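You operate a simulated robot arm through the tools that you are given. There is no shell and no other tool.

The job below is to be done with a simulated robot arm. You get a single attempt, and the scene is never put back.

Task
Put things in order on the upkeep bench. At the end: the black step block is on the brown bolt carton; the orange chip brush from the upkeep bench stands where the brown oiling pad stood; the black oil brush stands where the orange chip brush stood; the brown oiling pad stands where the black step block stood; whatever was shut is shut again. Leave all else as you found it, and nothing knocked over.

Only the result counts: the job must be done as asked and must still hold three seconds after the hand-in. Knocking over, shifting, dropping, spilling or breaking anything else fails it.

Robot
A 5-joint arm with a two-finger parallel gripper, fixed in place. Base frame: the origin is at the foot of the arm, x ahead of it, y to its left, z up; the work surface is at about z = 0. Units: mm, rad, N and s.
With the tool pointing down near the work surface it reaches from about 260 to 600 mm from the base axis. Its first joint turns from -1.152 to 1.152 rad. The tool tilts only in the upright plane through the base axis and itself; it spins freely about its own axis. Payload 1.57 kg.
Tool frame: the origin (TCP) lies between the finger pads and is the grasp point; the fingertips stand 30 mm ahead of it; z points along the fingers, y is the line along which they close. Largest opening 80 mm; finger width 17, thickness 12; the body of the gripper, 40 by 82 mm, starts 80 mm behind the TCP.
Orientation is that of the tool frame in the base frame, as a unit quaternion [x, y, z, w]. With the fingers straight down and closing along the base's y, the tool's x points along the base's -x, its y along +y and its z along -z.

Tools
- The arm moves only by the tool step_arm. Its argument "deltas" is a list of rows, each a list of 7 numbers: the shift along the base's x, y, z in units of 250 mm (1.0 is 250 mm), then the turn, a rotation vector about the base's x, y, z in units of 90 degrees (1.0 is 90 degrees), then the gripper command, from -1 (shut) to 1 (fully open), values between in proportion. In form: [[x, y, z, rx, ry, rz, claw], ...]. A call has 1 to 20 rows; each row is the pose to reach, as a shift and turn from the pose commanded when the call began. A call with a number of a shift or a turn outside -1 to 1 is refused whole. Rows are played at 5 a second. More than 50 mm and 0.15 rad between two rows, or a gripper value outside its range, and nothing of the call is played. A pose out of reach is approached as far as the arm can. The call stops where the force on the tool passes 40 N (or 10 N more than at its start, if that is more) or the arm is blocked; 0.2 s more then pass. Each finger travels about 153 mm/s and halts on what it meets, pressing with about 43 N; the grip force reading is that of the motor and also rises with nothing between the fingers. The clock runs only during rows and for 0.2 s after the last one: add rows that repeat a pose to give the fingers time. It gives the time, the measured TCP pose, the force on the tool (base axes), the opening and the grip force at its end, in the units of the frame above (readings bear some noise), with the torque about the TCP (base axes, N m) and any sound that the robot's microphone picked up.
- Cameras (640 x 400 px; columns grow to the right, rows downward): "scene" is fixed at [57.1, 413, 523]; the picture's right is [-0.54, -0.84, 0.00], its down [-0.49, 0.32, -0.81] and it looks along [0.68, -0.44, -0.59] (base axes); focal length 341 px, centre (320, 200). "wrist" rides on the gripper at [72, -7, -122] in the tool frame; the picture's right is [0.09, 1.00, 0.00], its down [-0.84, 0.08, -0.54] and it looks along [-0.54, 0.05, 0.84] (tool axes); focal length 238 px, centre (320, 200). There is no depth. A picture from a camera that has moved, and an enlarged one, comes with that camera's place and axes in the base frame and with its lens.
- get_image(camera): a new picture of that camera. No time passes.
- zoom(camera, box): a new picture of the part [left, top, right, bottom] of that camera's present view, enlarged. No time passes.
- close_job(): hands the job in; it is judged then, once.

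Nothing tells you positions but the pictures and the camera data. Unless the task says otherwise, let go and move clear before handing in.

The tools are called as name(argument=value, ...) on one line, values as JSON. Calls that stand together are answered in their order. step_arm: Moves the arm, as the interface text tells. Its arguments: {"type":"object","properties":{"deltas":{"type":"array","items":{"type":"array","items":{"type":"number"}}}},"required":["deltas"]} The other tools are called the same way: get_image (camera) takes a picture; zoom (camera, box) takes an enlarged picture of a part of a camera's view; close_job () hands the job in.

At the start:

```text
t: 0.0
tcp_pos: [395.1, -74.2, 302.3]
tcp_rot: [0.0, 1.0, 0.0, 0.0]
force: [0.0, 0.1, -0.8]
torque: [0.01, -0.01, 0.0]
width: 80.1
grasp_force: 0.1
```

scene: 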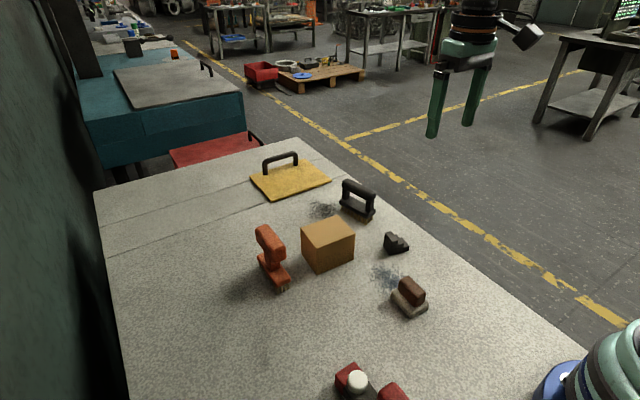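
wrist: 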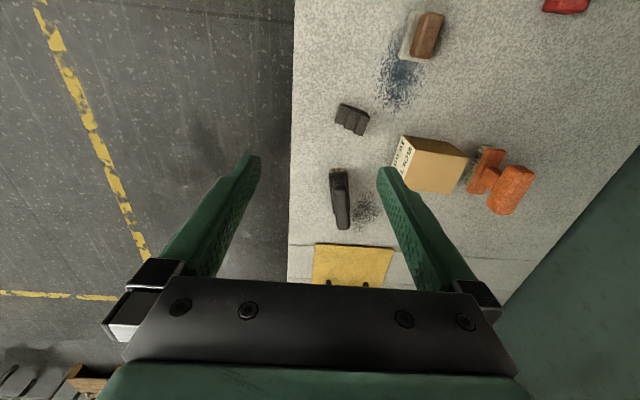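

I see a bench with a brown carton in the middle, an orange brush to its left, a black brush, a small black step block, a brown oiling pad, a yellow plate with a handle and something red near the base. I'll zoom in to locate everything before moving.

zoom(camera="scene", box=[230, 130, 450, 330])

zoom(camera="wrist", box=[290, 0, 610, 200])

zoom(camera="scene", box=[90, 120, 640, 400])

```text
2.00 times, centred on (340, 230) of scene
camera zoom: at [57.1, 413.0, 523.0], right [-0.54, -0.84, 0.0], down [-0.49, 0.32, -0.81], along [0.68, -0.44, -0.59], focal length 682 px, centre (280, 140)
```

zoom: 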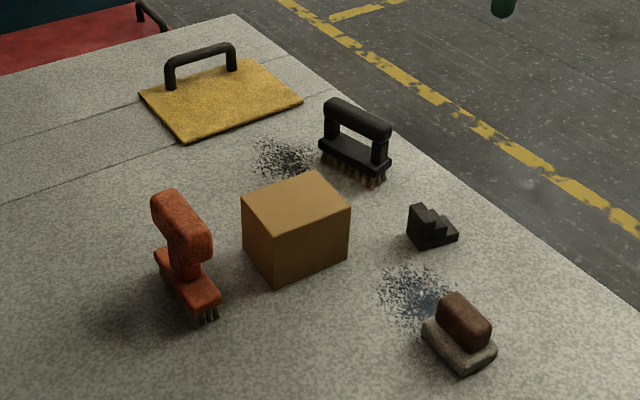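

```text
2.00 times, centred on (450, 100) of wrist
camera zoom: at [323.5, -81.4, 422.9], right [-0.09, 1.0, 0.0], down [0.84, 0.08, 0.54], along [0.54, 0.05, -0.84], focal length 477 px, centre (60, 400)
```

zoom: 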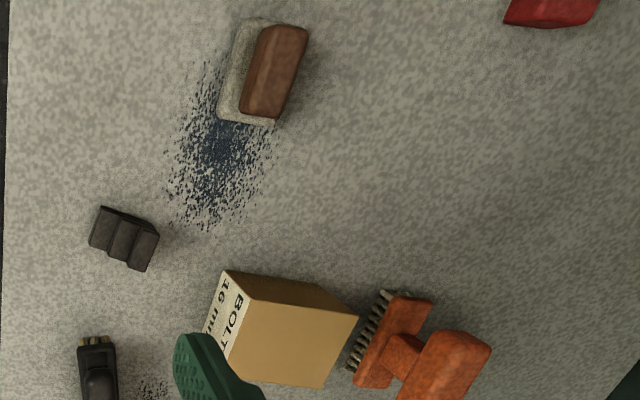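

```text
1.16 times, centred on (365, 260) of scene
camera zoom: at [57.1, 413.0, 523.0], right [-0.54, -0.84, 0.0], down [-0.49, 0.32, -0.81], along [0.68, -0.44, -0.59], focal length 396 px, centre (268, 130)
```

zoom: 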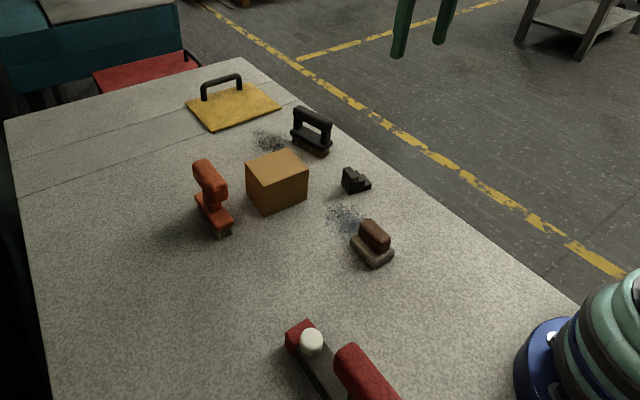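

I put the step block near (420, -17), the oiling pad near (298, 58), the black brush near (554, -12), the orange brush near (500, 245), and the carton around (490, 114) with its top at about 67 mm. Next I'll bring the wrist camera closer over the step block to get exact positions and yaw angles.

step_arm(deltas=[[0.0, 0.04, -0.1, 0, 0, 0, 1], [0.0, 0.08, -0.2, 0, 0, 0, 1], [0.0, 0.12, -0.3, 0, 0, 0, 1], [0.0, 0.16, -0.4, 0, 0, 0, 1], [0.0, 0.2, -0.5, 0, 0, 0, 1], [0.0, 0.228, -0.56, 0, 0, 0, 1], [0.0, 0.228, -0.56, 0, 0, 0, 1]])

get_image(camera="wrist")

get_image(camera="scene")

```text
t: 1.6
tcp_pos: [396.9, -17.5, 161.2]
tcp_rot: [0.0, 1.0, 0.0, 0.0]
force: [-0.2, -0.6, -0.4]
torque: [-0.04, -0.01, -0.03]
width: 79.9
grasp_force: 0.0
```

```text
taken
camera wrist: at [324.2, -23.6, 282.6], right [-0.09, 1.0, 0.0], down [0.84, 0.08, 0.54], along [0.54, 0.05, -0.84], focal length 238 px, centre (320, 200)
```

wrist: 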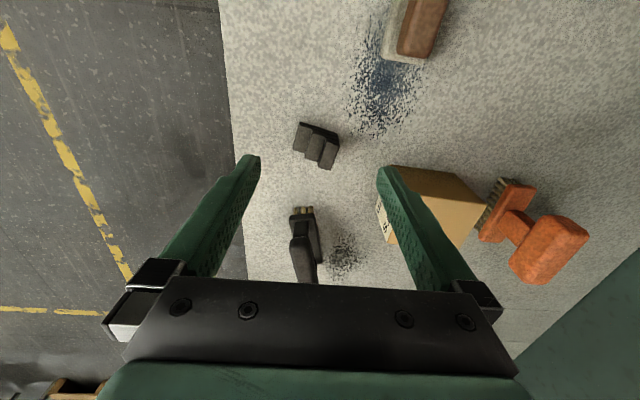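

```text
taken
```

scene: 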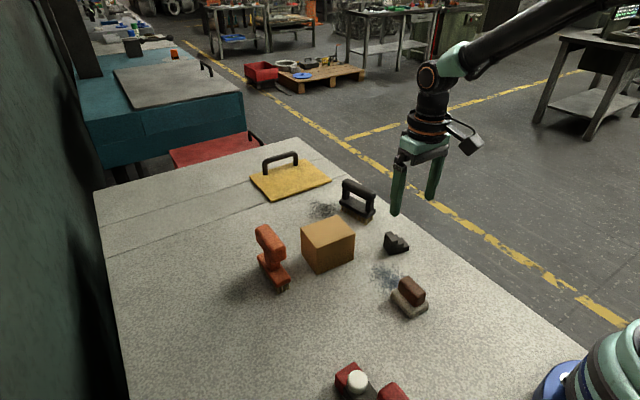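

The step block is now clear in the wrist view, with the brushes and carton around it. I'll enlarge the block, the black brush and the other objects to read their edges.

zoom(camera="wrist", box=[270, 100, 370, 180])

zoom(camera="wrist", box=[270, 180, 390, 290])

zoom(camera="scene", box=[370, 220, 450, 330])

zoom(camera="scene", box=[230, 150, 390, 300])

```text
5.00 times, centred on (320, 140) of wrist
camera zoom: at [324.2, -23.6, 282.6], right [-0.09, 1.0, 0.0], down [0.84, 0.08, 0.54], along [0.54, 0.05, -0.84], focal length 1192 px, centre (320, 500)
```

zoom: 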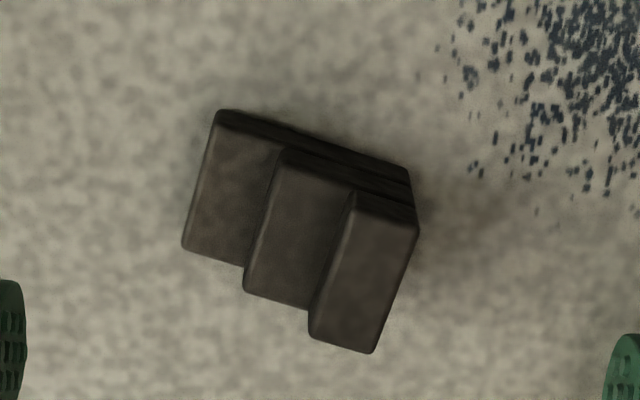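

```text
3.64 times, centred on (330, 235) of wrist
camera zoom: at [324.2, -23.6, 282.6], right [-0.09, 1.0, 0.0], down [0.84, 0.08, 0.54], along [0.54, 0.05, -0.84], focal length 867 px, centre (284, 73)
```

zoom: 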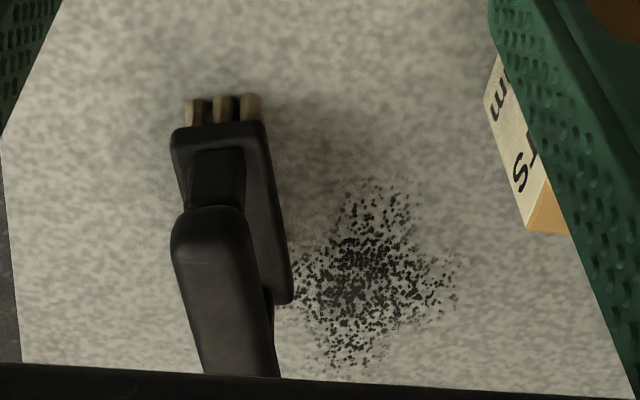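

```text
3.64 times, centred on (410, 275) of scene
camera zoom: at [57.1, 413.0, 523.0], right [-0.54, -0.84, 0.0], down [-0.49, 0.32, -0.81], along [0.68, -0.44, -0.59], focal length 1239 px, centre (-7, -73)
```

zoom: 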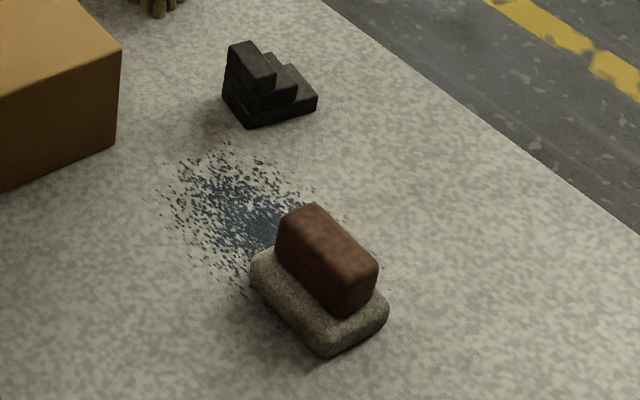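

```text
2.67 times, centred on (310, 225) of scene
camera zoom: at [57.1, 413.0, 523.0], right [-0.54, -0.84, 0.0], down [-0.49, 0.32, -0.81], along [0.68, -0.44, -0.59], focal length 909 px, centre (347, 133)
```

zoom: 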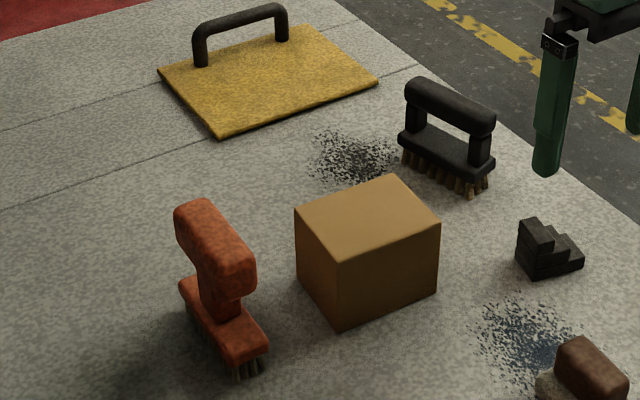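

The step block is about 31 x 47 mm and 38 mm high. It's centred near (421, -21), yawed about 12°, with its high step toward +y. I'll turn the gripper about 78° so it closes across the two parallel side faces, move over the block, and check from there.

step_arm(deltas=[[0.01, 0.0, 0, 0, 0, 0.0788, 1], [0.02, 0.001, 0, 0, 0, 0.1576, 1], [0.03, 0.001, 0, 0, 0, 0.2364, 1], [0.04, 0.002, 0, 0, 0, 0.3152, 1], [0.05, 0.003, 0, 0, 0, 0.394, 1], [0.06, 0.003, 0, 0, 0, 0.4728, 1], [0.07, 0.004, 0, 0, 0, 0.5516, 1], [0.08, 0.005, 0, 0, 0, 0.6304, 1], [0.09, 0.005, 0, 0, 0, 0.7092, 1], [0.1, 0.006, 0, 0, 0, 0.788, 1], [0.103, 0.006, 0, 0, 0, 0.8667, 1], [0.103, 0.006, -0.08, 0, 0, 0.8667, 1], [0.103, 0.006, -0.16, 0, 0, 0.8667, 1], [0.103, 0.006, -0.16, 0, 0, 0.8667, 1]])

get_image(camera="wrist")

get_image(camera="scene")

```text
t: 4.6
tcp_pos: [420.9, -15.7, 121.1]
tcp_rot: [-0.629, 0.777, -0.001, 0.0]
force: [0.6, 0.4, -0.4]
torque: [0.02, 0.02, 0.02]
width: 80.0
grasp_force: 0.1
```

```text
taken
camera wrist: at [412.8, -88.9, 242.6], right [-0.99, 0.12, 0.0], down [0.1, 0.83, 0.54], along [0.06, 0.54, -0.84], focal length 238 px, centre (320, 200)
```

wrist: 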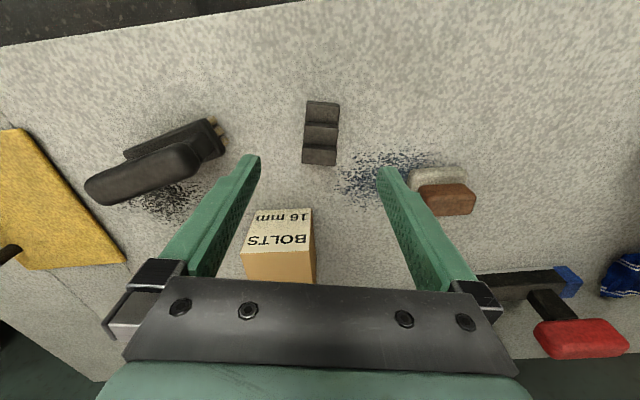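

```text
taken
```

scene: 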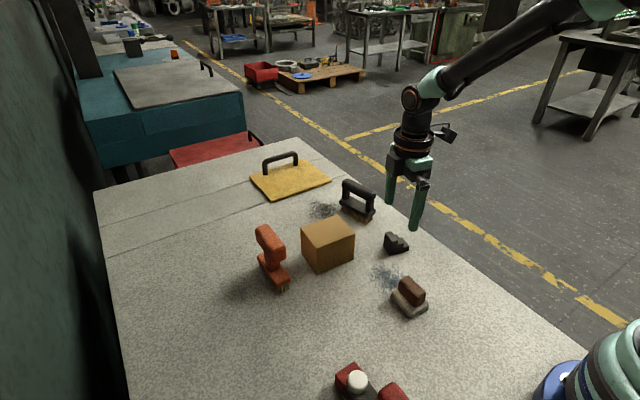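

The gripper is turned and sits above the block at about (421, -16, 121). I'll enlarge the view to check the block's alignment with the jaws.

zoom(camera="wrist", box=[270, 80, 370, 180])

zoom(camera="wrist", box=[380, 140, 500, 230])

zoom(camera="wrist", box=[70, 90, 250, 230])

zoom(camera="wrist", box=[440, 220, 640, 370])

```text
4.00 times, centred on (320, 130) of wrist
camera zoom: at [412.8, -88.9, 242.6], right [-0.99, 0.12, 0.0], down [0.1, 0.83, 0.54], along [0.06, 0.54, -0.84], focal length 953 px, centre (320, 480)
```

zoom: 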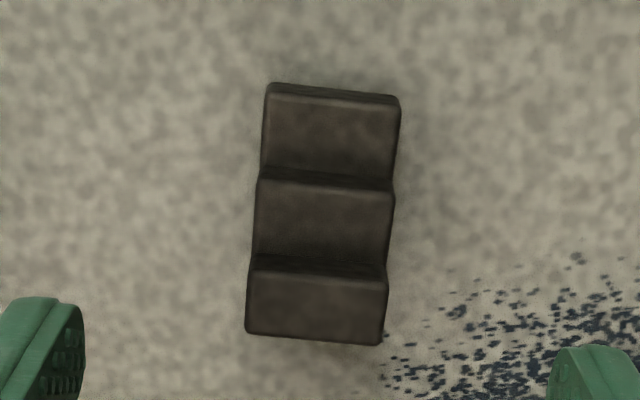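

```text
4.44 times, centred on (440, 185) of wrist
camera zoom: at [412.8, -88.9, 242.6], right [-0.99, 0.12, 0.0], down [0.1, 0.83, 0.54], along [0.06, 0.54, -0.84], focal length 1059 px, centre (-213, 267)
```

zoom: 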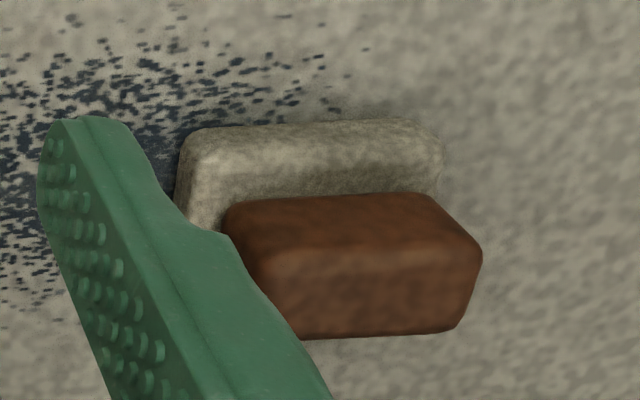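

```text
2.86 times, centred on (160, 160) of wrist
camera zoom: at [412.8, -88.9, 242.6], right [-0.99, 0.12, 0.0], down [0.1, 0.83, 0.54], along [0.06, 0.54, -0.84], focal length 681 px, centre (777, 314)
```

zoom: 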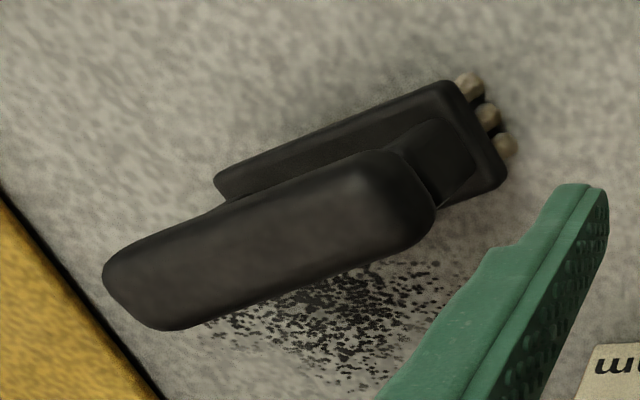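

```text
2.67 times, centred on (540, 295) of wrist
camera zoom: at [412.8, -88.9, 242.6], right [-0.99, 0.12, 0.0], down [0.1, 0.83, 0.54], along [0.06, 0.54, -0.84], focal length 636 px, centre (-267, -53)
```

zoom: 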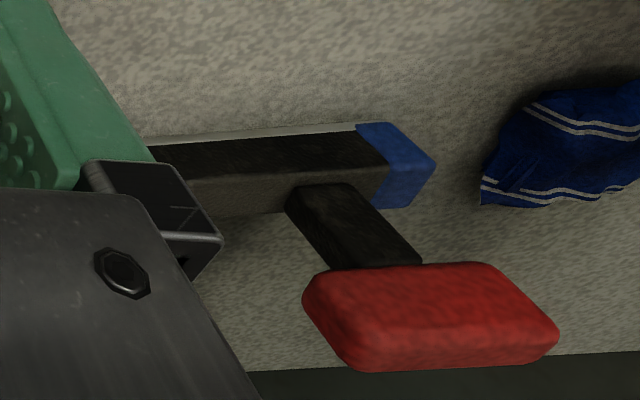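

The block lines up with the jaws. It's at (420.2, -20.6), about 39 mm high, and its centre of mass is close to the TCP. I'll go down to about 36 mm and grip it.

step_arm(deltas=[[0, 0, -0.08, 0, 0, 0, 1], [0, 0, -0.16, 0, 0, 0, 1], [0, 0, -0.24, 0, 0, 0, 1], [0, 0, -0.3, 0, 0, 0, 1], [0, 0, -0.34, 0, 0, 0, 1], [0, 0, -0.34, 0, 0, 0, 1]])

get_image(camera="wrist")

get_image(camera="scene")

```text
t: 6.0
tcp_pos: [420.8, -15.7, 37.5]
tcp_rot: [-0.629, 0.777, 0.0, 0.0]
force: [-0.4, 1.1, 0.0]
torque: [0.03, -0.01, 0.02]
width: 80.1
grasp_force: 0.0
```

```text
taken
camera wrist: at [412.7, -88.0, 158.2], right [-0.99, 0.12, 0.0], down [0.1, 0.83, 0.54], along [0.06, 0.54, -0.84], focal length 238 px, centre (320, 200)
```

wrist: 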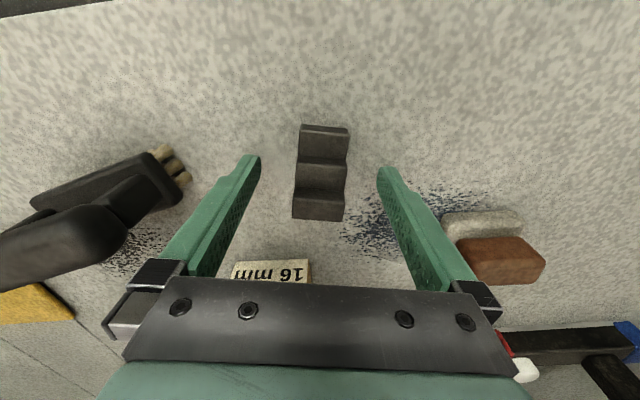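

```text
taken
```

scene: 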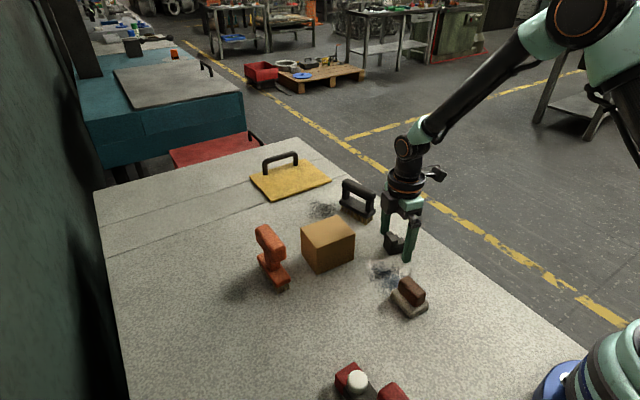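

The open fingers straddle the block with nothing else nearby. I'll close on it, wait, and lift a little way.

step_arm(deltas=[[0, 0, 0, 0, 0, 0, 0], [0, 0, 0, 0, 0, 0, -1], [0, 0, 0, 0, 0, 0, -1], [0, 0, 0, 0, 0, 0, -1], [0, 0, 0, 0, 0, 0, -1]])

```text
t: 7.2
tcp_pos: [420.9, -14.9, 36.0]
tcp_rot: [-0.63, 0.777, 0.0, 0.0]
force: [0.3, 0.4, 0.0]
torque: [-0.01, 0.03, -0.04]
width: 31.9
grasp_force: 40.5
```

The block is held at a 31.9 mm opening, which matches the estimated width. I'll lift it straight up to a height that clears the carton.

step_arm(deltas=[[0, 0, 0.06, 0, 0, 0, -1], [0, 0, 0.14, 0, 0, 0, -1], [0, 0, 0.24, 0, 0, 0, -1], [0, 0, 0.34, 0, 0, 0, -1], [0, 0, 0.44, 0, 0, 0, -1], [0, 0, 0.5, 0, 0, 0, -1], [0, 0, 0.5, 0, 0, 0, -1]])

get_image(camera="wrist")

get_image(camera="scene")

```text
t: 8.8
tcp_pos: [421.5, -16.2, 163.2]
tcp_rot: [-0.629, 0.777, 0.0, 0.0]
force: [0.2, 0.6, -3.8]
torque: [-0.02, 0.02, -0.02]
width: 32.3
grasp_force: 40.5
```

```text
taken
camera wrist: at [413.0, -87.8, 283.4], right [-0.99, 0.12, 0.0], down [0.1, 0.83, 0.54], along [0.06, 0.54, -0.84], focal length 238 px, centre (320, 200)
```

wrist: 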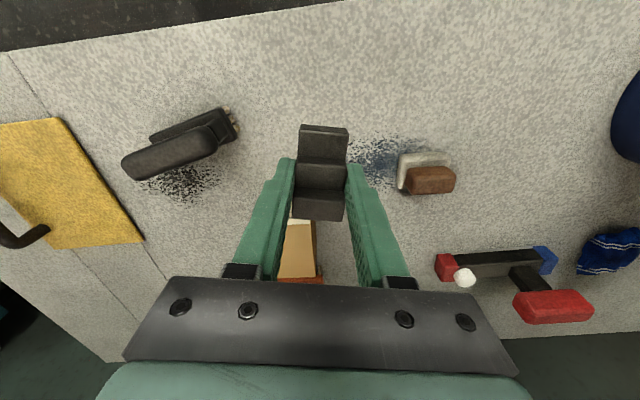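

```text
taken
```

scene: 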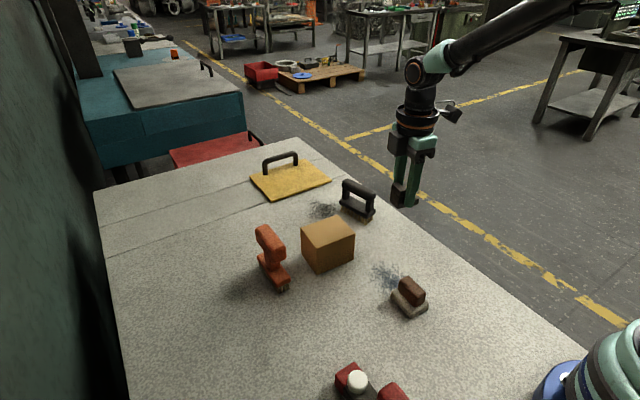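

The block is lifted clear and still level. Before moving over the carton I'll enlarge the scene view to get the carton's corners precisely.

zoom(camera="scene", box=[290, 205, 370, 280])

zoom(camera="scene", box=[240, 210, 310, 300])

zoom(camera="scene", box=[330, 170, 390, 230])

zoom(camera="wrist", box=[370, 140, 470, 210])

zoom(camera="wrist", box=[110, 90, 260, 210])

```text
5.33 times, centred on (330, 242) of scene
camera zoom: at [57.1, 413.0, 523.0], right [-0.54, -0.84, 0.0], down [-0.49, 0.32, -0.81], along [0.68, -0.44, -0.59], focal length 1817 px, centre (267, -27)
```

zoom: 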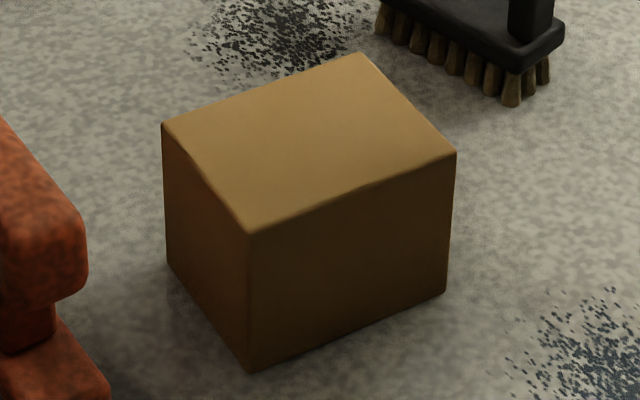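

```text
4.44 times, centred on (275, 255) of scene
camera zoom: at [57.1, 413.0, 523.0], right [-0.54, -0.84, 0.0], down [-0.49, 0.32, -0.81], along [0.68, -0.44, -0.59], focal length 1514 px, centre (520, -44)
```

zoom: 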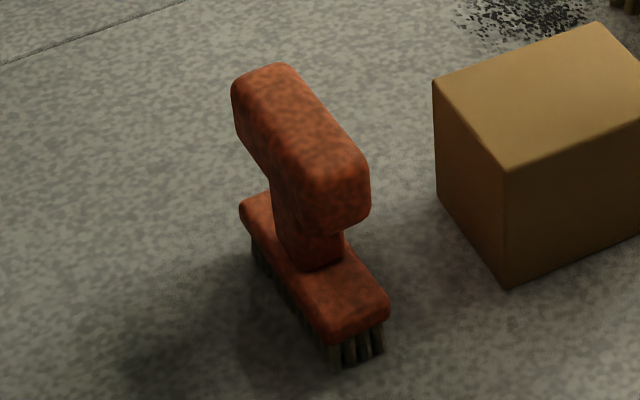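

```text
6.67 times, centred on (360, 200) of scene
camera zoom: at [57.1, 413.0, 523.0], right [-0.54, -0.84, 0.0], down [-0.49, 0.32, -0.81], along [0.68, -0.44, -0.59], focal length 2272 px, centre (53, 200)
```

zoom: 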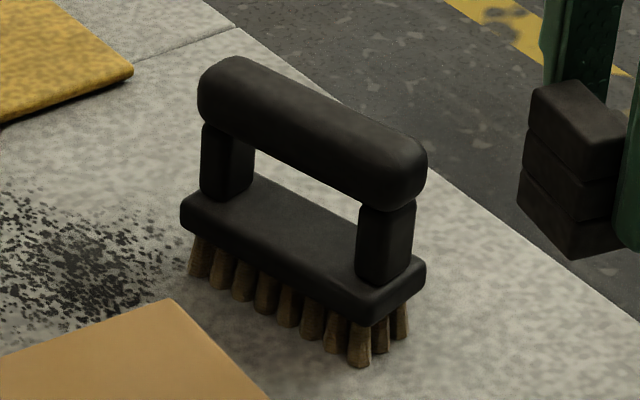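

```text
5.71 times, centred on (420, 175) of wrist
camera zoom: at [413.0, -87.8, 283.4], right [-0.99, 0.12, 0.0], down [0.1, 0.83, 0.54], along [0.06, 0.54, -0.84], focal length 1362 px, centre (-251, 343)
```

zoom: 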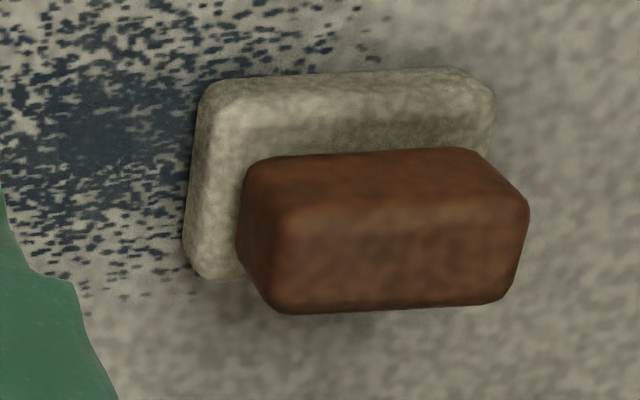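

```text
3.33 times, centred on (185, 150) of wrist
camera zoom: at [413.0, -87.8, 283.4], right [-0.99, 0.12, 0.0], down [0.1, 0.83, 0.54], along [0.06, 0.54, -0.84], focal length 794 px, centre (770, 367)
```

zoom: 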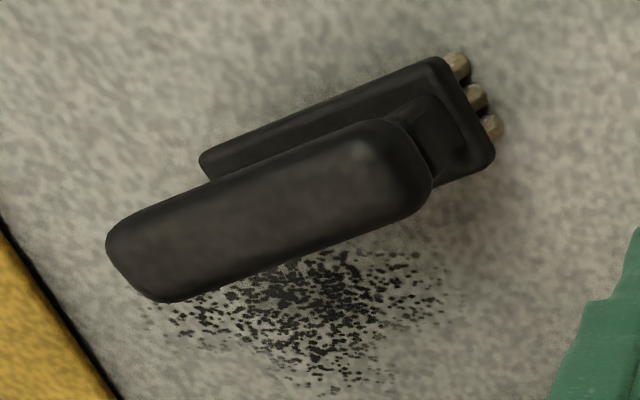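

The carton is about 65 x 87 mm, centred near (481, 120), and its top is at about 72 mm. I'll carry the block there at a safe height, then lower to just above the top.

step_arm(deltas=[[0.03, 0.07, 0, 0, 0, 0, -1], [0.08, 0.18, 0, 0, 0, 0, -1], [0.13, 0.29, 0, 0, 0, 0, -1], [0.18, 0.4, 0, 0, 0, 0, -1], [0.22, 0.5, 0, 0, 0, 0, -1], [0.24, 0.55, 0, 0, 0, 0, -1], [0.24, 0.55, 0, 0, 0, 0, -1]])

get_image(camera="wrist")

get_image(camera="scene")

```text
t: 10.4
tcp_pos: [480.9, 123.2, 161.1]
tcp_rot: [-0.629, 0.777, 0.0, 0.0]
force: [-0.1, 0.0, -5.3]
torque: [0.0, 0.0, -0.04]
width: 32.0
grasp_force: 40.6
```

```text
taken
camera wrist: at [472.7, 49.9, 282.7], right [-0.99, 0.12, 0.0], down [0.1, 0.83, 0.54], along [0.06, 0.54, -0.84], focal length 238 px, centre (320, 200)
```

wrist: 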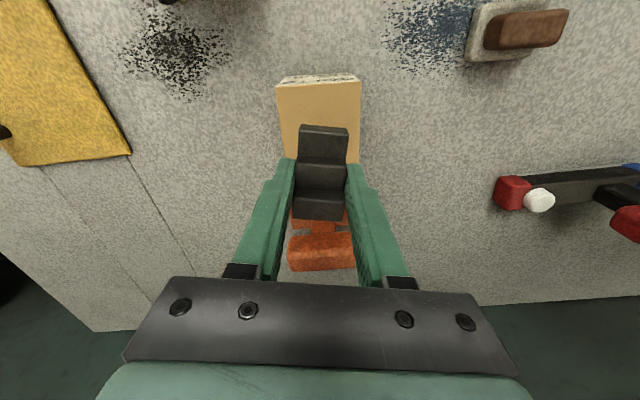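

```text
taken
```

scene: 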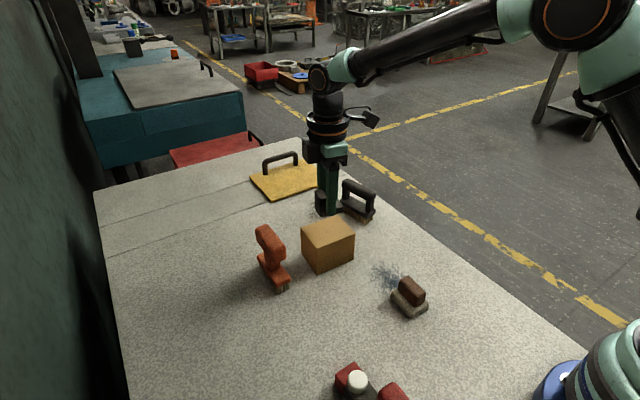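

The block hangs over the carton. I'll enlarge the wrist view to check the offset between block and carton top before lowering.

zoom(camera="wrist", box=[260, 60, 380, 180])

zoom(camera="scene", box=[280, 170, 380, 280])

zoom(camera="wrist", box=[270, 190, 370, 290])

```text
3.33 times, centred on (320, 120) of wrist
camera zoom: at [472.7, 49.9, 282.7], right [-0.99, 0.12, 0.0], down [0.1, 0.83, 0.54], along [0.06, 0.54, -0.84], focal length 794 px, centre (320, 467)
```

zoom: 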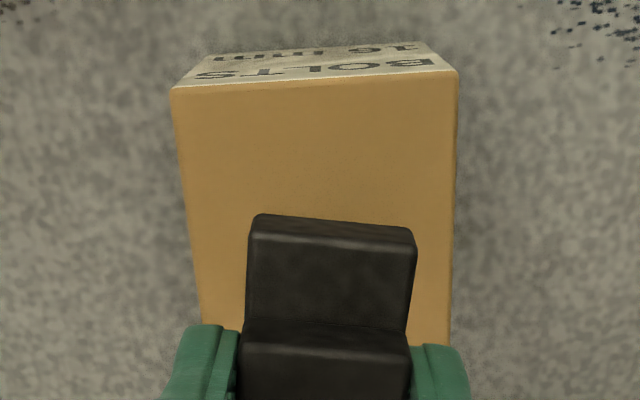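

```text
3.64 times, centred on (330, 225) of scene
camera zoom: at [57.1, 413.0, 523.0], right [-0.54, -0.84, 0.0], down [-0.49, 0.32, -0.81], along [0.68, -0.44, -0.59], focal length 1239 px, centre (284, 109)
```

zoom: 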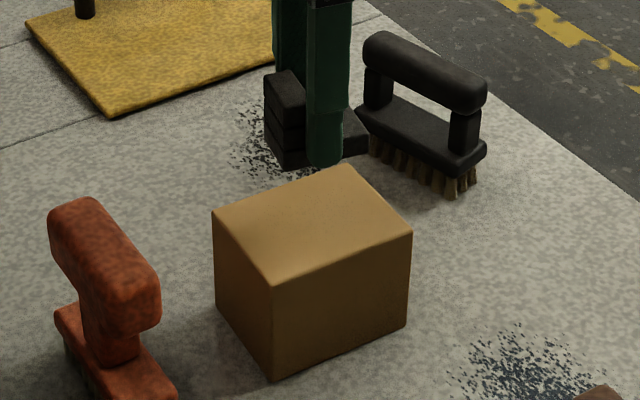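

```text
4.00 times, centred on (320, 240) of wrist
camera zoom: at [472.7, 49.9, 282.7], right [-0.99, 0.12, 0.0], down [0.1, 0.83, 0.54], along [0.06, 0.54, -0.84], focal length 953 px, centre (320, 40)
```

zoom: 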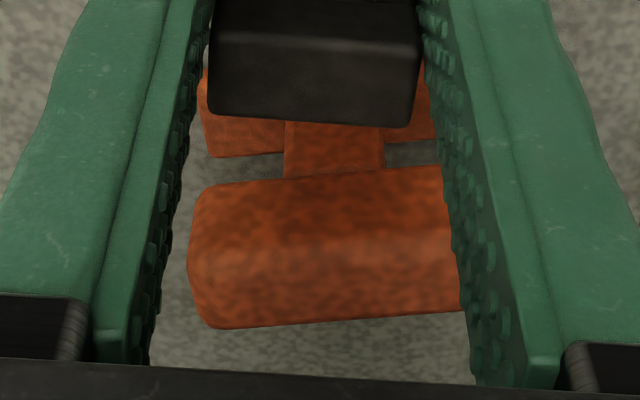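

The carton top is centred at about (480, 118) and the block centre is directly above it. I'll lower to a few millimetres above the top and read the force.

step_arm(deltas=[[0, 0, -0.06, 0, 0, 0, -1], [0, 0, -0.12, 0, 0, 0, -1], [0, 0, -0.16, 0, 0, 0, -1], [0, 0, -0.184, 0, 0, 0, -1], [0, 0, -0.184, 0, 0, 0, -1]])

zoom(camera="scene", box=[280, 170, 380, 280])

```text
t: 11.6
tcp_pos: [482.0, 121.3, 114.5]
tcp_rot: [-0.629, 0.777, 0.0, -0.001]
force: [-0.6, -0.9, -3.7]
torque: [0.0, -0.03, 0.01]
width: 32.0
grasp_force: 40.3
```

```text
3.64 times, centred on (330, 225) of scene
camera zoom: at [57.1, 413.0, 523.0], right [-0.54, -0.84, 0.0], down [-0.49, 0.32, -0.81], along [0.68, -0.44, -0.59], focal length 1239 px, centre (284, 109)
```

zoom: 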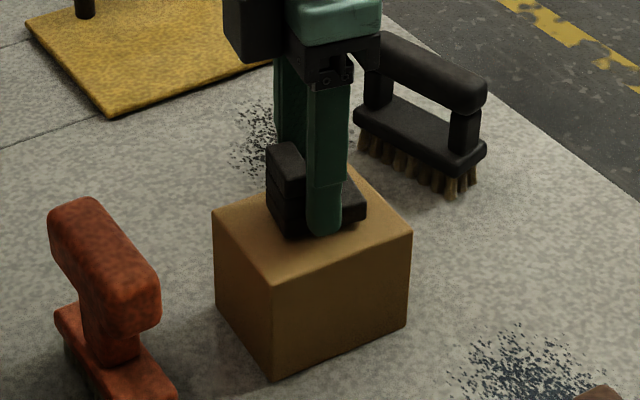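

The block is just above the carton top. I'll step down about 1 to 2 mm at a time and watch the vertical force for contact.

step_arm(deltas=[[0, 0, -0.006, 0, 0, 0, -1], [0, 0, -0.012, 0, 0, 0, -1], [0, 0, -0.012, 0, 0, 0, -1]])

```text
t: 12.4
tcp_pos: [480.4, 120.9, 111.8]
tcp_rot: [-0.629, 0.777, 0.0, 0.0]
force: [-0.3, 0.1, -2.9]
torque: [-0.01, -0.01, 0.01]
width: 31.8
grasp_force: 39.8
```

step_arm(deltas=[[0, 0, -0.004, 0, 0, 0, -1], [0, 0, -0.008, 0, 0, 0, -1], [0, 0, -0.008, 0, 0, 0, -1]])

zoom(camera="scene", box=[300, 180, 370, 250])

```text
t: 13.2
tcp_pos: [481.1, 122.0, 112.2]
tcp_rot: [-0.629, 0.777, 0.0, 0.0]
force: [-9.4, -2.4, 19.2]
torque: [-0.34, 0.56, -0.08]
width: 31.8
grasp_force: 40.2
```

```text
5.71 times, centred on (335, 215) of scene
camera zoom: at [57.0, 413.0, 523.0], right [-0.54, -0.84, 0.0], down [-0.49, 0.32, -0.81], along [0.68, -0.44, -0.58], focal length 1947 px, centre (234, 114)
```

zoom: 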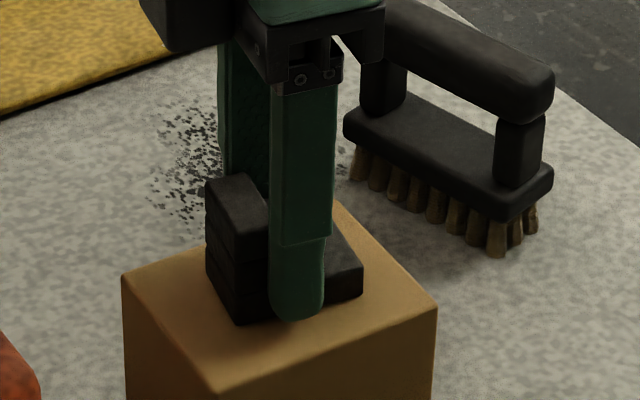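

Contact at about 19 N, so the block is resting on the carton. I'll back off about 1 mm to relieve the load, then open the fingers slowly.

step_arm(deltas=[[0, 0, 0.003, 0, 0, 0, -1], [0, 0, 0.004, 0, 0, 0, -1], [0, 0, 0.004, 0, 0, 0, -1]])

```text
t: 14.0
tcp_pos: [480.3, 122.0, 113.3]
tcp_rot: [-0.629, 0.777, 0.0, 0.0]
force: [-7.4, -1.5, 20.2]
torque: [-0.35, 0.47, -0.03]
width: 32.0
grasp_force: 39.8
```

The force hasn't dropped, so I'll raise another couple of millimetres in small increments before releasing.

step_arm(deltas=[[0, 0, 0.003, 0, 0, 0, -1], [0, 0, 0.003, 0, 0, 0, -1]])

```text
t: 14.6
tcp_pos: [482.5, 122.8, 112.2]
tcp_rot: [-0.63, 0.777, -0.001, 0.001]
force: [-0.5, -0.1, 7.6]
torque: [-0.21, 0.16, -0.03]
width: 32.1
grasp_force: 40.2
```

step_arm(deltas=[[0, 0, 0.002, 0, 0, 0, -1], [0, 0, 0.002, 0, 0, 0, -1]])

```text
t: 15.2
tcp_pos: [481.9, 122.7, 112.0]
tcp_rot: [-0.629, 0.777, 0.001, -0.001]
force: [0.2, -0.9, -3.5]
torque: [0.02, -0.06, -0.03]
width: 32.2
grasp_force: 40.6
```

The load is now just the block's own weight, so it's at the point of contact. I'll open the fingers gradually and then rise.

step_arm(deltas=[[0, 0, 0, 0, 0, 0, -0.1], [0, 0, 0, 0, 0, 0, 0.0], [0, 0, 0, 0, 0, 0, 0.3], [0, 0, 0, 0, 0, 0, 0.6], [0, 0, 0, 0, 0, 0, 0.6]])

zoom(camera="scene", box=[280, 170, 380, 280])

get_image(camera="wrist")

```text
t: 16.4
tcp_pos: [480.3, 121.8, 113.2]
tcp_rot: [-0.629, 0.777, 0.0, 0.0]
force: [0.4, 0.1, -1.2]
torque: [0.0, 0.03, 0.0]
width: 64.1
grasp_force: 0.0
```

```text
3.64 times, centred on (330, 225) of scene
camera zoom: at [57.1, 413.0, 523.0], right [-0.54, -0.84, 0.0], down [-0.49, 0.32, -0.81], along [0.68, -0.44, -0.59], focal length 1239 px, centre (284, 109)
```

zoom: 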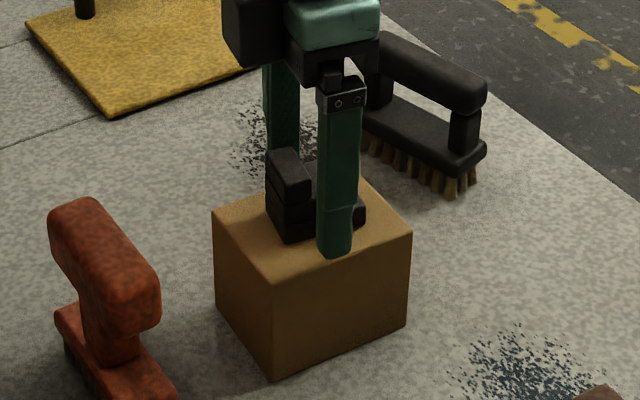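

```text
taken
camera wrist: at [472.9, 49.7, 234.1], right [-0.99, 0.12, 0.0], down [0.1, 0.83, 0.54], along [0.06, 0.54, -0.84], focal length 238 px, centre (320, 200)
```

wrist: 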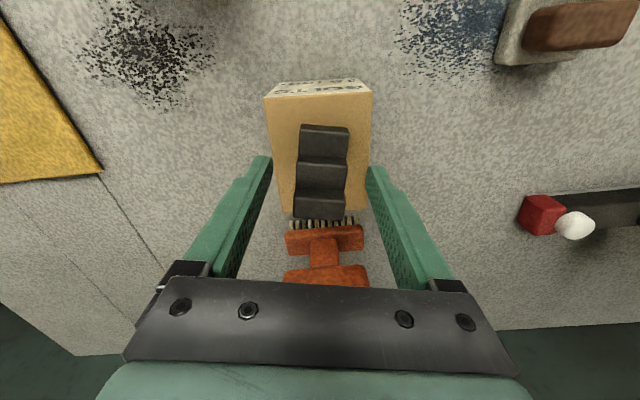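

The step block rests squarely on the carton and the carton hasn't moved. I'll rise straight up with the fingers open, swing over to the oiling pad, and turn the tool back so it can close across the brown grip.

step_arm(deltas=[[0, 0, 0.06, 0, 0, 0, 0.6], [0, 0, 0.16, 0, 0, 0, 0.6], [0, 0, 0.26, 0, 0, 0, 0.8], [0, 0, 0.34, 0, 0, 0, 1], [-0.07, -0.026, 0.34, 0, 0, -0.089, 1], [-0.144, -0.052, 0.34, 0, 0, -0.178, 1], [-0.216, -0.078, 0.34, 0, 0, -0.267, 1], [-0.288, -0.104, 0.34, 0, 0, -0.356, 1], [-0.36, -0.13, 0.34, 0, 0, -0.445, 1], [-0.432, -0.156, 0.34, 0, 0, -0.534, 1], [-0.504, -0.182, 0.34, 0, 0, -0.623, 1], [-0.576, -0.208, 0.34, 0, 0, -0.712, 1], [-0.648, -0.234, 0.34, 0, 0, -0.8, 1], [-0.72, -0.26, 0.34, 0, 0, -0.889, 1], [-0.72, -0.26, 0.24, 0, 0, -0.889, 1], [-0.72, -0.26, 0.14, 0, 0, -0.889, 1], [-0.72, -0.26, 0.1, 0, 0, -0.889, 1], [-0.72, -0.26, 0.1, 0, 0, -0.889, 1]])

get_image(camera="wrist")

get_image(camera="scene")

```text
t: 20.2
tcp_pos: [301.8, 57.6, 137.0]
tcp_rot: [0.017, 1.0, 0.0, 0.0]
force: [-0.3, -1.0, 0.7]
torque: [0.03, 0.0, -0.03]
width: 80.0
grasp_force: 0.1
```

```text
taken
camera wrist: at [229.4, 52.3, 258.9], right [-0.06, 1.0, 0.0], down [0.84, 0.05, 0.54], along [0.54, 0.03, -0.84], focal length 238 px, centre (320, 200)
```

wrist: 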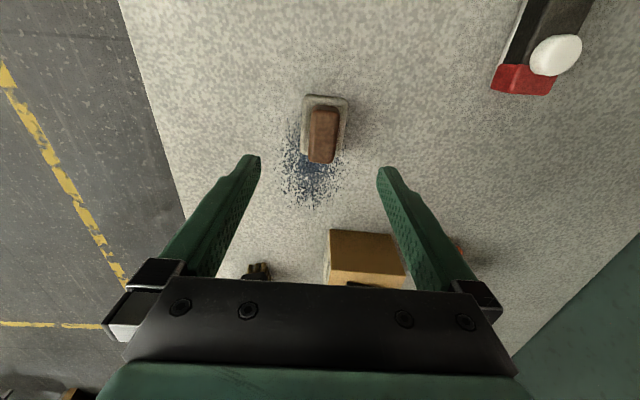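

```text
taken
```

scene: 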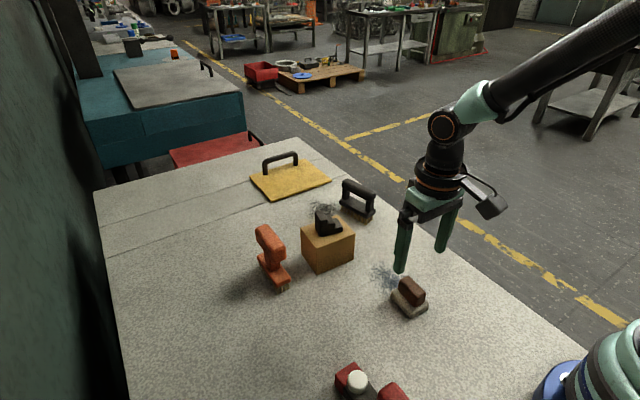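

The block sits on the carton and the gripper is above the pad. I'll enlarge the pad and the block on the carton to check both.

zoom(camera="wrist", box=[280, 80, 370, 180])

zoom(camera="scene", box=[290, 190, 370, 280])

zoom(camera="scene", box=[370, 260, 450, 330])

```text
4.00 times, centred on (325, 130) of wrist
camera zoom: at [229.4, 52.3, 258.9], right [-0.06, 1.0, 0.0], down [0.84, 0.05, 0.54], along [0.54, 0.03, -0.84], focal length 953 px, centre (300, 480)
```

zoom: 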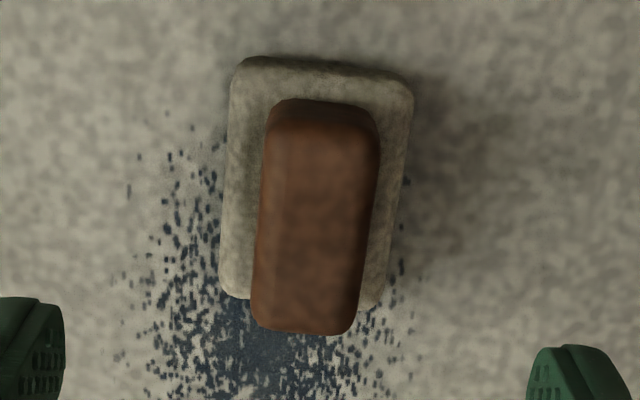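

```text
4.44 times, centred on (330, 235) of scene
camera zoom: at [57.1, 413.0, 523.0], right [-0.54, -0.84, 0.0], down [-0.49, 0.32, -0.81], along [0.68, -0.44, -0.59], focal length 1514 px, centre (276, 44)
```

zoom: 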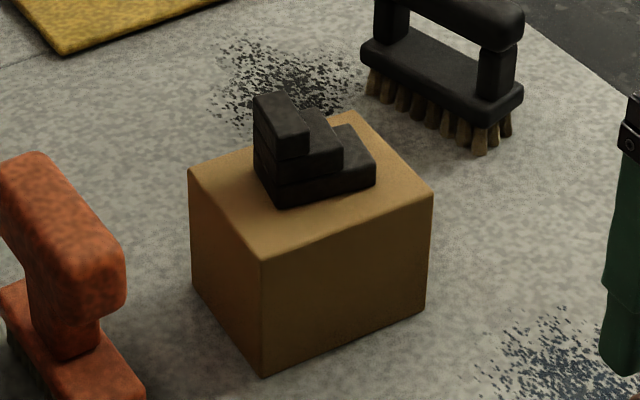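

```text
5.71 times, centred on (410, 295) of scene
camera zoom: at [57.1, 413.0, 523.0], right [-0.54, -0.84, 0.0], down [-0.49, 0.32, -0.81], along [0.68, -0.44, -0.59], focal length 1947 px, centre (-194, -343)
```

zoom: 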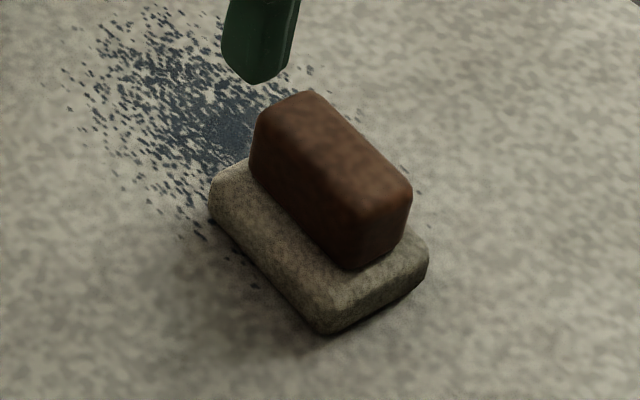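

The pad's footprint is centred at about (302, 59) with a yaw of -2°. The brown grip is about 25 mm wide, spanning roughly 20 to 48 mm in height. I'll centre on it and go down so the fingertips stay just above the felt base, then close.

step_arm(deltas=[[0.002, 0.008, -0.06, 0, 0, 0, 1], [0.002, 0.008, -0.14, 0, 0, 0, 1], [0.002, 0.008, -0.22, 0, 0, 0, 1], [0.002, 0.008, -0.28, 0, 0, 0, 1], [0.002, 0.008, -0.32, 0, 0, 0, 1], [0.002, 0.008, -0.334, 0, 0, 0, 1], [0.002, 0.008, -0.334, 0, 0, 0, 1]])

get_image(camera="wrist")

zoom(camera="scene", box=[360, 220, 460, 330])

```text
t: 21.8
tcp_pos: [301.8, 59.2, 53.7]
tcp_rot: [0.017, 1.0, 0.0, 0.0]
force: [-0.2, 0.6, -0.1]
torque: [0.0, 0.02, 0.01]
width: 80.1
grasp_force: 0.1
```

```text
taken
camera wrist: at [229.7, 54.2, 175.4], right [-0.06, 1.0, 0.0], down [0.84, 0.05, 0.54], along [0.54, 0.03, -0.84], focal length 238 px, centre (320, 200)
```

wrist: 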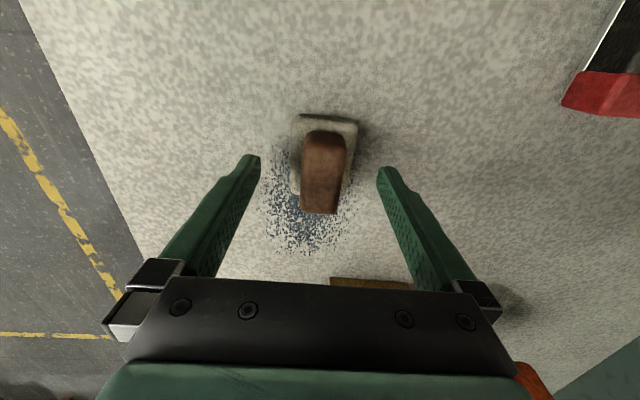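

```text
3.64 times, centred on (410, 275) of scene
camera zoom: at [57.1, 413.0, 523.0], right [-0.54, -0.84, 0.0], down [-0.49, 0.32, -0.81], along [0.68, -0.44, -0.59], focal length 1239 px, centre (-7, -73)
```

zoom: 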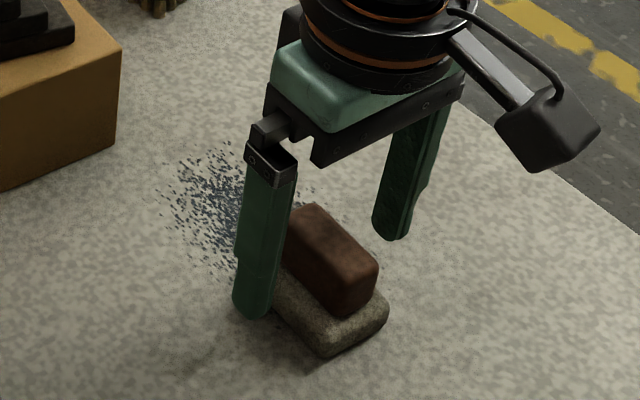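

The fingers straddle the brown grip and the tips are above the felt base. Closing now.

step_arm(deltas=[[0, 0, 0, 0, 0, 0, -0.1], [0, 0, 0, 0, 0, 0, -1], [0, 0, 0, 0, 0, 0, -1], [0, 0, 0, 0, 0, 0, -1], [0, 0, 0, 0, 0, 0, -1]])

zoom(camera="scene", box=[360, 220, 460, 330])

zoom(camera="wrist", box=[240, 90, 400, 240])

```text
t: 23.0
tcp_pos: [301.6, 58.8, 53.8]
tcp_rot: [0.017, 1.0, 0.0, 0.0]
force: [-0.1, -0.3, -0.2]
torque: [0.01, 0.01, 0.03]
width: 25.2
grasp_force: 36.6
```

```text
3.64 times, centred on (410, 275) of scene
camera zoom: at [57.1, 413.0, 523.0], right [-0.54, -0.84, 0.0], down [-0.49, 0.32, -0.81], along [0.68, -0.44, -0.59], focal length 1239 px, centre (-7, -73)
```

zoom: 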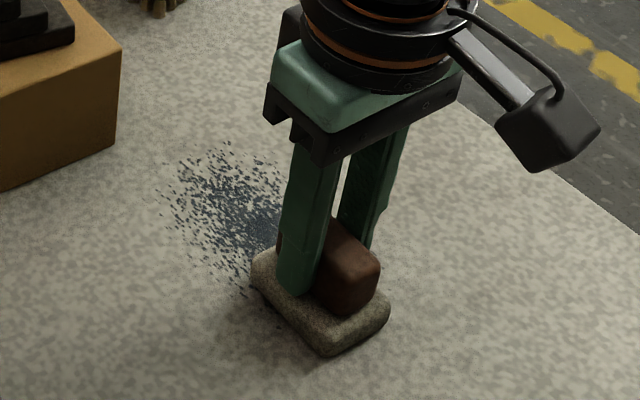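

```text
2.67 times, centred on (320, 165) of wrist
camera zoom: at [229.6, 54.2, 175.5], right [-0.06, 1.0, 0.0], down [0.84, 0.05, 0.54], along [0.54, 0.03, -0.84], focal length 636 px, centre (320, 293)
```

zoom: 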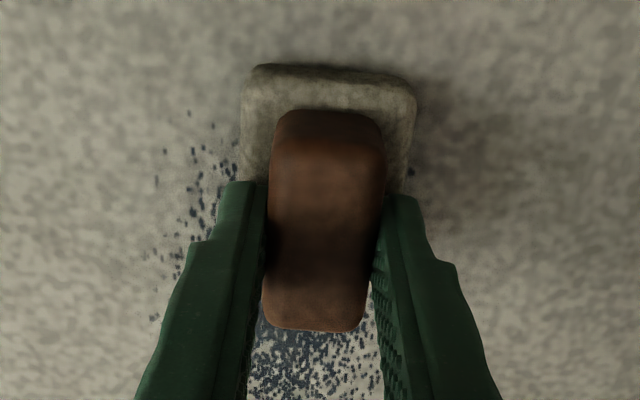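

The brown grip is held at a 25 mm opening with the pad still in place. I'll lift it and carry it over the step block's old spot at (420, -21).

step_arm(deltas=[[0, 0, 0.04, 0, 0, 0, -1], [0, 0, 0.12, 0, 0, 0, -1], [0, 0, 0.2, 0, 0, 0, -1], [0, 0, 0.28, 0, 0, 0, -1], [0.06, -0.04, 0.3, 0, 0, 0, -1], [0.16, -0.108, 0.3, 0, 0, 0, -1], [0.26, -0.175, 0.3, 0, 0, 0, -1], [0.36, -0.242, 0.3, 0, 0, 0, -1], [0.44, -0.296, 0.3, 0, 0, 0, -1], [0.473, -0.318, 0.3, 0, 0, 0, -1], [0.473, -0.318, 0.3, 0, 0, 0, -1]])

get_image(camera="wrist")

get_image(camera="scene")

```text
t: 25.4
tcp_pos: [420.0, -20.3, 128.6]
tcp_rot: [0.017, 1.0, 0.0, 0.0]
force: [0.0, 0.2, -1.7]
torque: [-0.04, -0.01, -0.01]
width: 24.9
grasp_force: 36.9
```

```text
taken
camera wrist: at [348.1, -24.8, 250.7], right [-0.06, 1.0, 0.0], down [0.84, 0.05, 0.54], along [0.54, 0.03, -0.84], focal length 238 px, centre (320, 200)
```

wrist: 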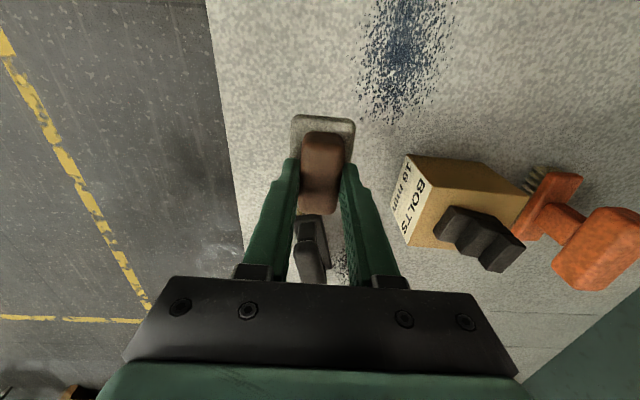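

```text
taken
```

scene: 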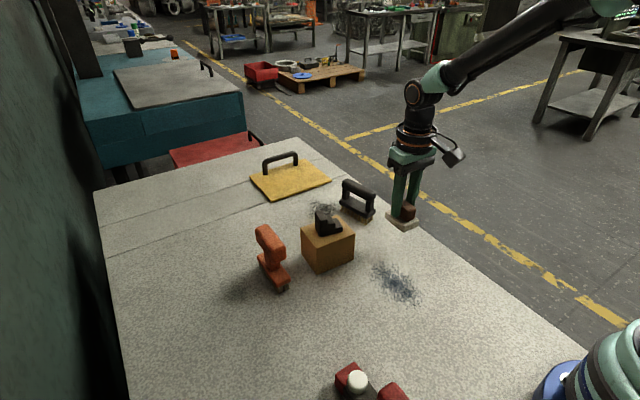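

The pad hangs level over the block's old spot and nothing is close by. I'll lower to about 2 mm above the bench, then feel for contact.

step_arm(deltas=[[0, 0, -0.06, 0, 0, 0, -1], [0, 0, -0.14, 0, 0, 0, -1], [0, 0, -0.22, 0, 0, 0, -1], [0, 0, -0.27, 0, 0, 0, -1], [0, 0, -0.292, 0, 0, 0, -1], [0, 0, -0.292, 0, 0, 0, -1]])

```text
t: 26.8
tcp_pos: [419.2, -20.7, 56.4]
tcp_rot: [0.018, 1.0, 0.001, 0.0]
force: [-0.6, -1.2, -0.2]
torque: [-0.01, 0.01, -0.04]
width: 24.8
grasp_force: 36.1
```

step_arm(deltas=[[0, 0, -0.003, 0, 0, 0, -1], [0, 0, -0.006, 0, 0, 0, -1], [0, 0, -0.006, 0, 0, 0, -1]])

```text
t: 27.6
tcp_pos: [420.6, -20.4, 54.2]
tcp_rot: [0.017, 1.0, 0.0, 0.0]
force: [0.6, 0.0, -0.7]
torque: [0.02, -0.03, 0.03]
width: 25.2
grasp_force: 36.7
```

step_arm(deltas=[[0, 0, -0.002, 0, 0, 0, -1], [0, 0, -0.003, 0, 0, 0, -1], [0, 0, -0.003, 0, 0, 0, -1]])

zoom(camera="scene", box=[360, 180, 440, 270])

```text
t: 28.4
tcp_pos: [421.3, -21.1, 54.4]
tcp_rot: [0.017, 1.0, 0.001, 0.0]
force: [0.4, 1.4, 1.7]
torque: [0.0, -0.02, -0.04]
width: 25.0
grasp_force: 36.4
```

```text
4.44 times, centred on (400, 225) of scene
camera zoom: at [57.1, 413.0, 523.0], right [-0.54, -0.84, 0.0], down [-0.49, 0.32, -0.81], along [0.68, -0.44, -0.59], focal length 1514 px, centre (-36, 89)
```

zoom: 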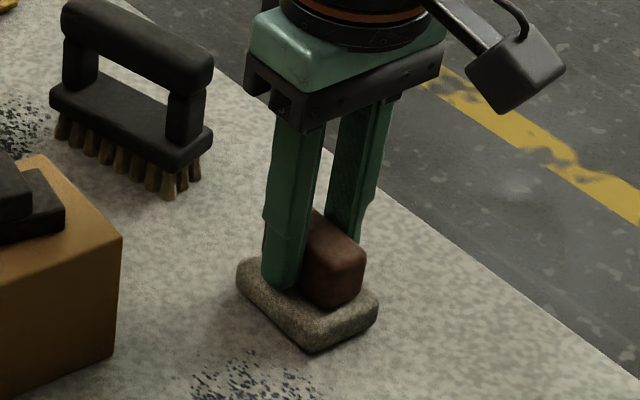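

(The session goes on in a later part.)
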